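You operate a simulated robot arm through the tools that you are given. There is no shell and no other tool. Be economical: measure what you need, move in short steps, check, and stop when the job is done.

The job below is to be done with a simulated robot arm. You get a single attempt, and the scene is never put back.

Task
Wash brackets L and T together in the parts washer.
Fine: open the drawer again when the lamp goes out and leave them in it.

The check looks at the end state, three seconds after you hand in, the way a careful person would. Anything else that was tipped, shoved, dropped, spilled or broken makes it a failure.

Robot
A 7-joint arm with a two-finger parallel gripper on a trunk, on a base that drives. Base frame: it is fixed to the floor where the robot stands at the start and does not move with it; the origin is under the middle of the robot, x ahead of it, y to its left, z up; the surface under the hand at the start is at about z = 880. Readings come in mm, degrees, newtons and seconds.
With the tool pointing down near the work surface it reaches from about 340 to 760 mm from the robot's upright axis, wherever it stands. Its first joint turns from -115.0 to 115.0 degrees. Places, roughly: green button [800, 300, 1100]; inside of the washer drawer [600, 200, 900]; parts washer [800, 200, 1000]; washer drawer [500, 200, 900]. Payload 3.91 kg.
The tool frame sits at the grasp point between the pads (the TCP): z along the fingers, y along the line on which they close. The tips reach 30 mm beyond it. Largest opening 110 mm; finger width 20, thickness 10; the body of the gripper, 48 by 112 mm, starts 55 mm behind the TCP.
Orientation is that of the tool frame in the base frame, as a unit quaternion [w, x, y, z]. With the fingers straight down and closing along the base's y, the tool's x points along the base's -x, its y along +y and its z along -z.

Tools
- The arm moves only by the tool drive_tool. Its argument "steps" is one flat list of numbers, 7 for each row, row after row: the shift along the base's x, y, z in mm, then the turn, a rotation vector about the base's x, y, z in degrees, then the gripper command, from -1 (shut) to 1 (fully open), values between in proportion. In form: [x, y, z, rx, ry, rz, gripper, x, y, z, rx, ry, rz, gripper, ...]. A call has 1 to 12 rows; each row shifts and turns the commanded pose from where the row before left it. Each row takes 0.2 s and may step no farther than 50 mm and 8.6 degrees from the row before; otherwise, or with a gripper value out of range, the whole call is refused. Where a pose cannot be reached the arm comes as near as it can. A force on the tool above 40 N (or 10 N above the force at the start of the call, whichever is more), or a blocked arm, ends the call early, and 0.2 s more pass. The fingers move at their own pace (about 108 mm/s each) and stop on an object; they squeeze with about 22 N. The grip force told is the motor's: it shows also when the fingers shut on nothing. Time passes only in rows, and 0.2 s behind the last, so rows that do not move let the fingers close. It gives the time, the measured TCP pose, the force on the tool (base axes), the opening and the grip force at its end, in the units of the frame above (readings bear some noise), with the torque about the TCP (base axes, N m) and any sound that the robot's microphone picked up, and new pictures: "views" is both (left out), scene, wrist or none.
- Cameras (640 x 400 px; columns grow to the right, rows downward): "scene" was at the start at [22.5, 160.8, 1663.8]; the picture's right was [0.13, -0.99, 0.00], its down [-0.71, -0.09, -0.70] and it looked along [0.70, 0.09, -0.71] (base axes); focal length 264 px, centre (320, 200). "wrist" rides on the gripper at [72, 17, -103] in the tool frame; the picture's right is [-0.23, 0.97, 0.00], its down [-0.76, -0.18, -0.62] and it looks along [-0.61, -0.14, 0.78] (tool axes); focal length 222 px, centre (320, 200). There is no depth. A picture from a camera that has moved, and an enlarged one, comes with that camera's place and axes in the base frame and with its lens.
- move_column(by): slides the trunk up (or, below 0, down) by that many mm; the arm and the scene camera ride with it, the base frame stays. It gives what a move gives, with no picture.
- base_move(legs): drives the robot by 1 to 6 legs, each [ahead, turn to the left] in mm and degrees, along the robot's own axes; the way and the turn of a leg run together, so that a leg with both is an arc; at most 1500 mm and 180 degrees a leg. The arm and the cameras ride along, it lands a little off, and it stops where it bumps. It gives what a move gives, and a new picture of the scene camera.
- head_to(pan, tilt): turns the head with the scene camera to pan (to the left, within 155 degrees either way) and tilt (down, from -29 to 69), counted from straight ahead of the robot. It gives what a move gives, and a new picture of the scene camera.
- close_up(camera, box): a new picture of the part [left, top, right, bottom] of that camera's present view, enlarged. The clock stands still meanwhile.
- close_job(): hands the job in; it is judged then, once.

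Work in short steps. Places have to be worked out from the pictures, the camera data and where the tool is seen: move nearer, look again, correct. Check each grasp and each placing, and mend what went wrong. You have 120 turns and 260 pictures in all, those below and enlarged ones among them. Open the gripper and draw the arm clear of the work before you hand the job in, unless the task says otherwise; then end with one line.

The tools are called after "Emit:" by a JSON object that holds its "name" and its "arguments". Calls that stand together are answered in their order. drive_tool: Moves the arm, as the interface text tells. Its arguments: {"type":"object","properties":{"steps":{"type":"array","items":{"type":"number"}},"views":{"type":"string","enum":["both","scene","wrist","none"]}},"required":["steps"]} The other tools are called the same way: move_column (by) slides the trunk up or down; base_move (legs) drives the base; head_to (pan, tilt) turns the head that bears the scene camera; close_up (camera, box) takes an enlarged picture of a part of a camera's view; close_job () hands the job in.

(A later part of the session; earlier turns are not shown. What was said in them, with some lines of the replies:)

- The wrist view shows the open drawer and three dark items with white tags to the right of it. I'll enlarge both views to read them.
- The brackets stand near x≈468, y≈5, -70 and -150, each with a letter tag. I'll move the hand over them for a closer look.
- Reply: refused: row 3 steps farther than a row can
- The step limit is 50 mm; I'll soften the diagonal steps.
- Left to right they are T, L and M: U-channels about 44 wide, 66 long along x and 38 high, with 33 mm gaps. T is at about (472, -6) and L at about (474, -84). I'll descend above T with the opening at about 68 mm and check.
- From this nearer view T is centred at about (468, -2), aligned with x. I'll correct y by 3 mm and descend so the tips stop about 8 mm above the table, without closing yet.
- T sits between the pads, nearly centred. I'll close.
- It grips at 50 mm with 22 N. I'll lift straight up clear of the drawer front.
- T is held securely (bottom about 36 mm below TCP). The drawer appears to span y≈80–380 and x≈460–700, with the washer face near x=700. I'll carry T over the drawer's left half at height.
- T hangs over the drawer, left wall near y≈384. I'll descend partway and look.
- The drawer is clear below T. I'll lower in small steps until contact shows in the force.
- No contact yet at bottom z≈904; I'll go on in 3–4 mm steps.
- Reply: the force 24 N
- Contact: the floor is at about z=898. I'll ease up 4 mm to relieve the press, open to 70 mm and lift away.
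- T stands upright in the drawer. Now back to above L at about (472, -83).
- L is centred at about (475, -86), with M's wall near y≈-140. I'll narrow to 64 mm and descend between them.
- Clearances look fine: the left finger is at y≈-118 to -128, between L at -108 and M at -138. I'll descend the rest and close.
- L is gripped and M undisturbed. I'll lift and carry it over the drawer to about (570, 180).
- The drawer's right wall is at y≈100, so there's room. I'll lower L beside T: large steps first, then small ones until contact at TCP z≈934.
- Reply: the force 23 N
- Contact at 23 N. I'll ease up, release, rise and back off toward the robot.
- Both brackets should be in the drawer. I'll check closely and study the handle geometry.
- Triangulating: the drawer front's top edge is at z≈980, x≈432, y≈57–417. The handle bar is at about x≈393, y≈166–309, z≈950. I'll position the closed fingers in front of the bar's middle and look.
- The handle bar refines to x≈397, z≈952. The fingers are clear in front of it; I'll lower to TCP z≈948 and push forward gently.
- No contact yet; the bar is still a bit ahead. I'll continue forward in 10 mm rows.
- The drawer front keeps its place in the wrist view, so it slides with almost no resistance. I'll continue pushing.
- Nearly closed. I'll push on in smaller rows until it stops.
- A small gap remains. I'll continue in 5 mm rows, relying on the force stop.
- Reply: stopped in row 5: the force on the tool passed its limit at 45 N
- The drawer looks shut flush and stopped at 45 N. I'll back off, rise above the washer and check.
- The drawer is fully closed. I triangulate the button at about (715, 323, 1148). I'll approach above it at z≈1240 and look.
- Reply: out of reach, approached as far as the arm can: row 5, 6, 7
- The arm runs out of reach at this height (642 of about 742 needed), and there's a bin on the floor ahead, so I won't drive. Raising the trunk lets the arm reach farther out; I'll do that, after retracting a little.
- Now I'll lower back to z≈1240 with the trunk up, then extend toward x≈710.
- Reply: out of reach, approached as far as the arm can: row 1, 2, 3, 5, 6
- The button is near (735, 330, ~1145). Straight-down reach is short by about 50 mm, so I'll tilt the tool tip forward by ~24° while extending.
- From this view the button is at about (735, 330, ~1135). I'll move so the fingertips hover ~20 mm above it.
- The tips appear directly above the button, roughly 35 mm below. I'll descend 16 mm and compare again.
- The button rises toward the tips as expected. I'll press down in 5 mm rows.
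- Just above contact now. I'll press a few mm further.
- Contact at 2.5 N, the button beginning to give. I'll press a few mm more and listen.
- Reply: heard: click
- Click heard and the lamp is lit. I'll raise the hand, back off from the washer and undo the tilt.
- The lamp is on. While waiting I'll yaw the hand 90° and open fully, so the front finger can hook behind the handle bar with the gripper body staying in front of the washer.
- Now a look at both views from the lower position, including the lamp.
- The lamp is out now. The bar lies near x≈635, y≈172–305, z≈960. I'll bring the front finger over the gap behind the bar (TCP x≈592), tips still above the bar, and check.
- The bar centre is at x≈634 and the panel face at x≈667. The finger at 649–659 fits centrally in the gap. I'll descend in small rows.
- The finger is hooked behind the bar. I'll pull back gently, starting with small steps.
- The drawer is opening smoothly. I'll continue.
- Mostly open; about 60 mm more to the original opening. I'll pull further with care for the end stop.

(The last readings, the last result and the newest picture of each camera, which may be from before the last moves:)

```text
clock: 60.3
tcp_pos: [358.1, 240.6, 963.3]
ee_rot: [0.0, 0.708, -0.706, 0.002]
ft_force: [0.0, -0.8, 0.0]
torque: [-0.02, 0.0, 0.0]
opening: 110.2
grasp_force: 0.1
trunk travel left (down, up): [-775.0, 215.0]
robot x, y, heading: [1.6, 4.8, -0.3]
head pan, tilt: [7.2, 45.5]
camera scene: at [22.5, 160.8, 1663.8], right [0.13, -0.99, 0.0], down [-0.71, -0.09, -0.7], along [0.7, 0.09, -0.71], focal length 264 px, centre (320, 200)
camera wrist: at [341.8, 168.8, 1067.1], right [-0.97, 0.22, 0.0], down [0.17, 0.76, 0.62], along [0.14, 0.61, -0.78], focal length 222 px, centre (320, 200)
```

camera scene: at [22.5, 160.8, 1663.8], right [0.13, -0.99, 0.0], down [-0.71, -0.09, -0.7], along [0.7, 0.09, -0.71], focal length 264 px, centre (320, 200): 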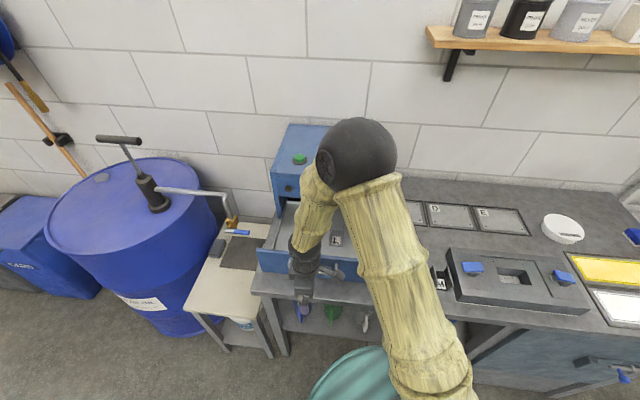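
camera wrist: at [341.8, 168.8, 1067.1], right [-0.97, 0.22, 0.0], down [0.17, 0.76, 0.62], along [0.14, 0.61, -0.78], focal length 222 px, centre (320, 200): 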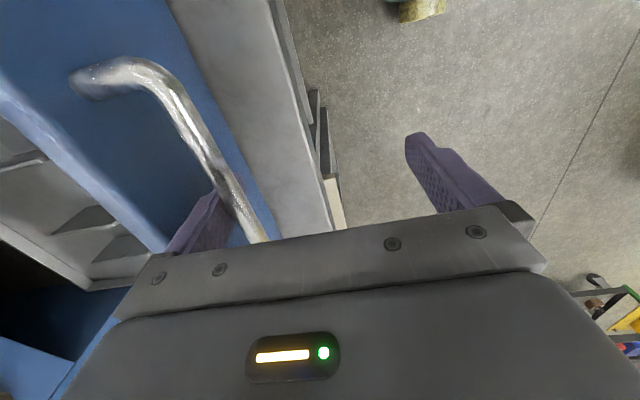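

Nearly at the original opening. A last 14 mm, then unhook: move forward 8 mm to the gap's middle, and rise straight up.

Emit:
{"name": "drive_tool", "arguments": {"steps": [-7, 0, 0, 0, 0, 0, 1, -7, 0, 0, 0, 0, 0, 1, 8, 0, 0, 0, 0, 0, 1, 0, 0, 15, 0, 0, 0, 1, 0, 0, 20, 0, 0, 0, 1, 0, 0, 30, 0, 0, 0, 1, 0, 0, 45, 0, 0, 0, 1, 0, 0, 50, 0, 0, 0, 1, 0, -40, 20, 0, 0, 0, 1, 0, -50, 0, 0, 0, 0, 1, 0, -50, 0, 0, 0, 0, 1, 0, -50, 0, 0, 0, 0, 1]}}

Emit:
{"name": "close_up", "arguments": {"camera": "scene", "box": [240, 110, 460, 310]}}

```text
clock: 62.9
tcp_pos: [351.3, 48.4, 1143.9]
ee_rot: [-0.001, 0.708, -0.706, 0.001]
ft_force: [-0.3, -0.4, 0.2]
torque: [-0.03, -0.01, -0.01]
opening: 110.1
grasp_force: 0.2
trunk travel left (down, up): [-775.0, 215.0]
robot x, y, heading: [-0.8, 3.0, -0.1]
head pan, tilt: [7.2, 45.5]
camera scene: at [22.3, 159.7, 1663.9], right [0.13, -0.99, 0.0], down [-0.71, -0.09, -0.7], along [0.7, 0.09, -0.71], focal length 264 px, centre (320, 200)
camera wrist: at [334.6, -23.1, 1247.3], right [-0.97, 0.22, 0.0], down [0.17, 0.76, 0.62], along [0.14, 0.61, -0.78], focal length 222 px, centre (320, 200)
```

scene: 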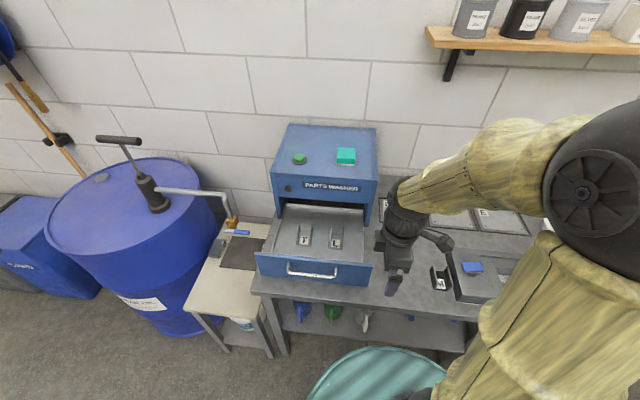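
wrist: 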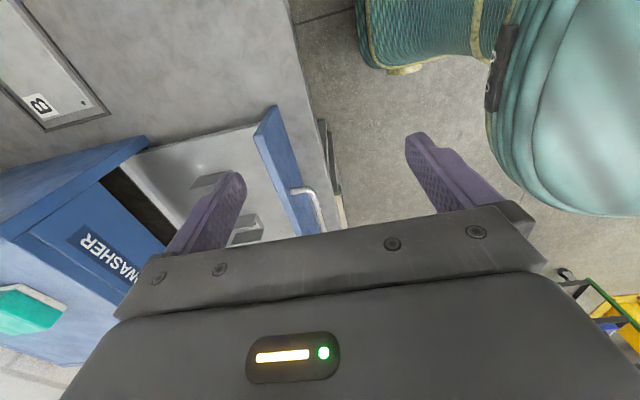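

```text
2.00 times, centred on (350, 210) of scene
camera zoom: at [22.3, 159.7, 1663.9], right [0.13, -0.99, 0.0], down [-0.71, -0.09, -0.7], along [0.7, 0.09, -0.71], focal length 528 px, centre (260, 180)
```

zoom: 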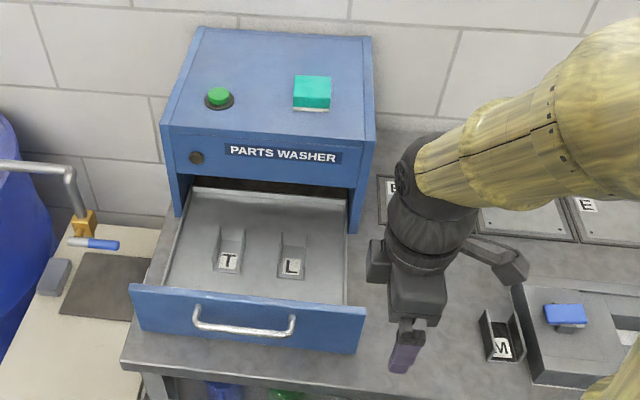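

L and T are clean and upright in the open drawer, the lamp is out, and M, the sponge and everything else stand where they were. The arm is clear and the gripper open, so I'm handing in.

Emit:
{"name": "close_job", "arguments": {}}

```text
The job is handed in.
```

I washed brackets L and T together in one cycle. When the lamp went out I opened the drawer again, and both are upright in it.
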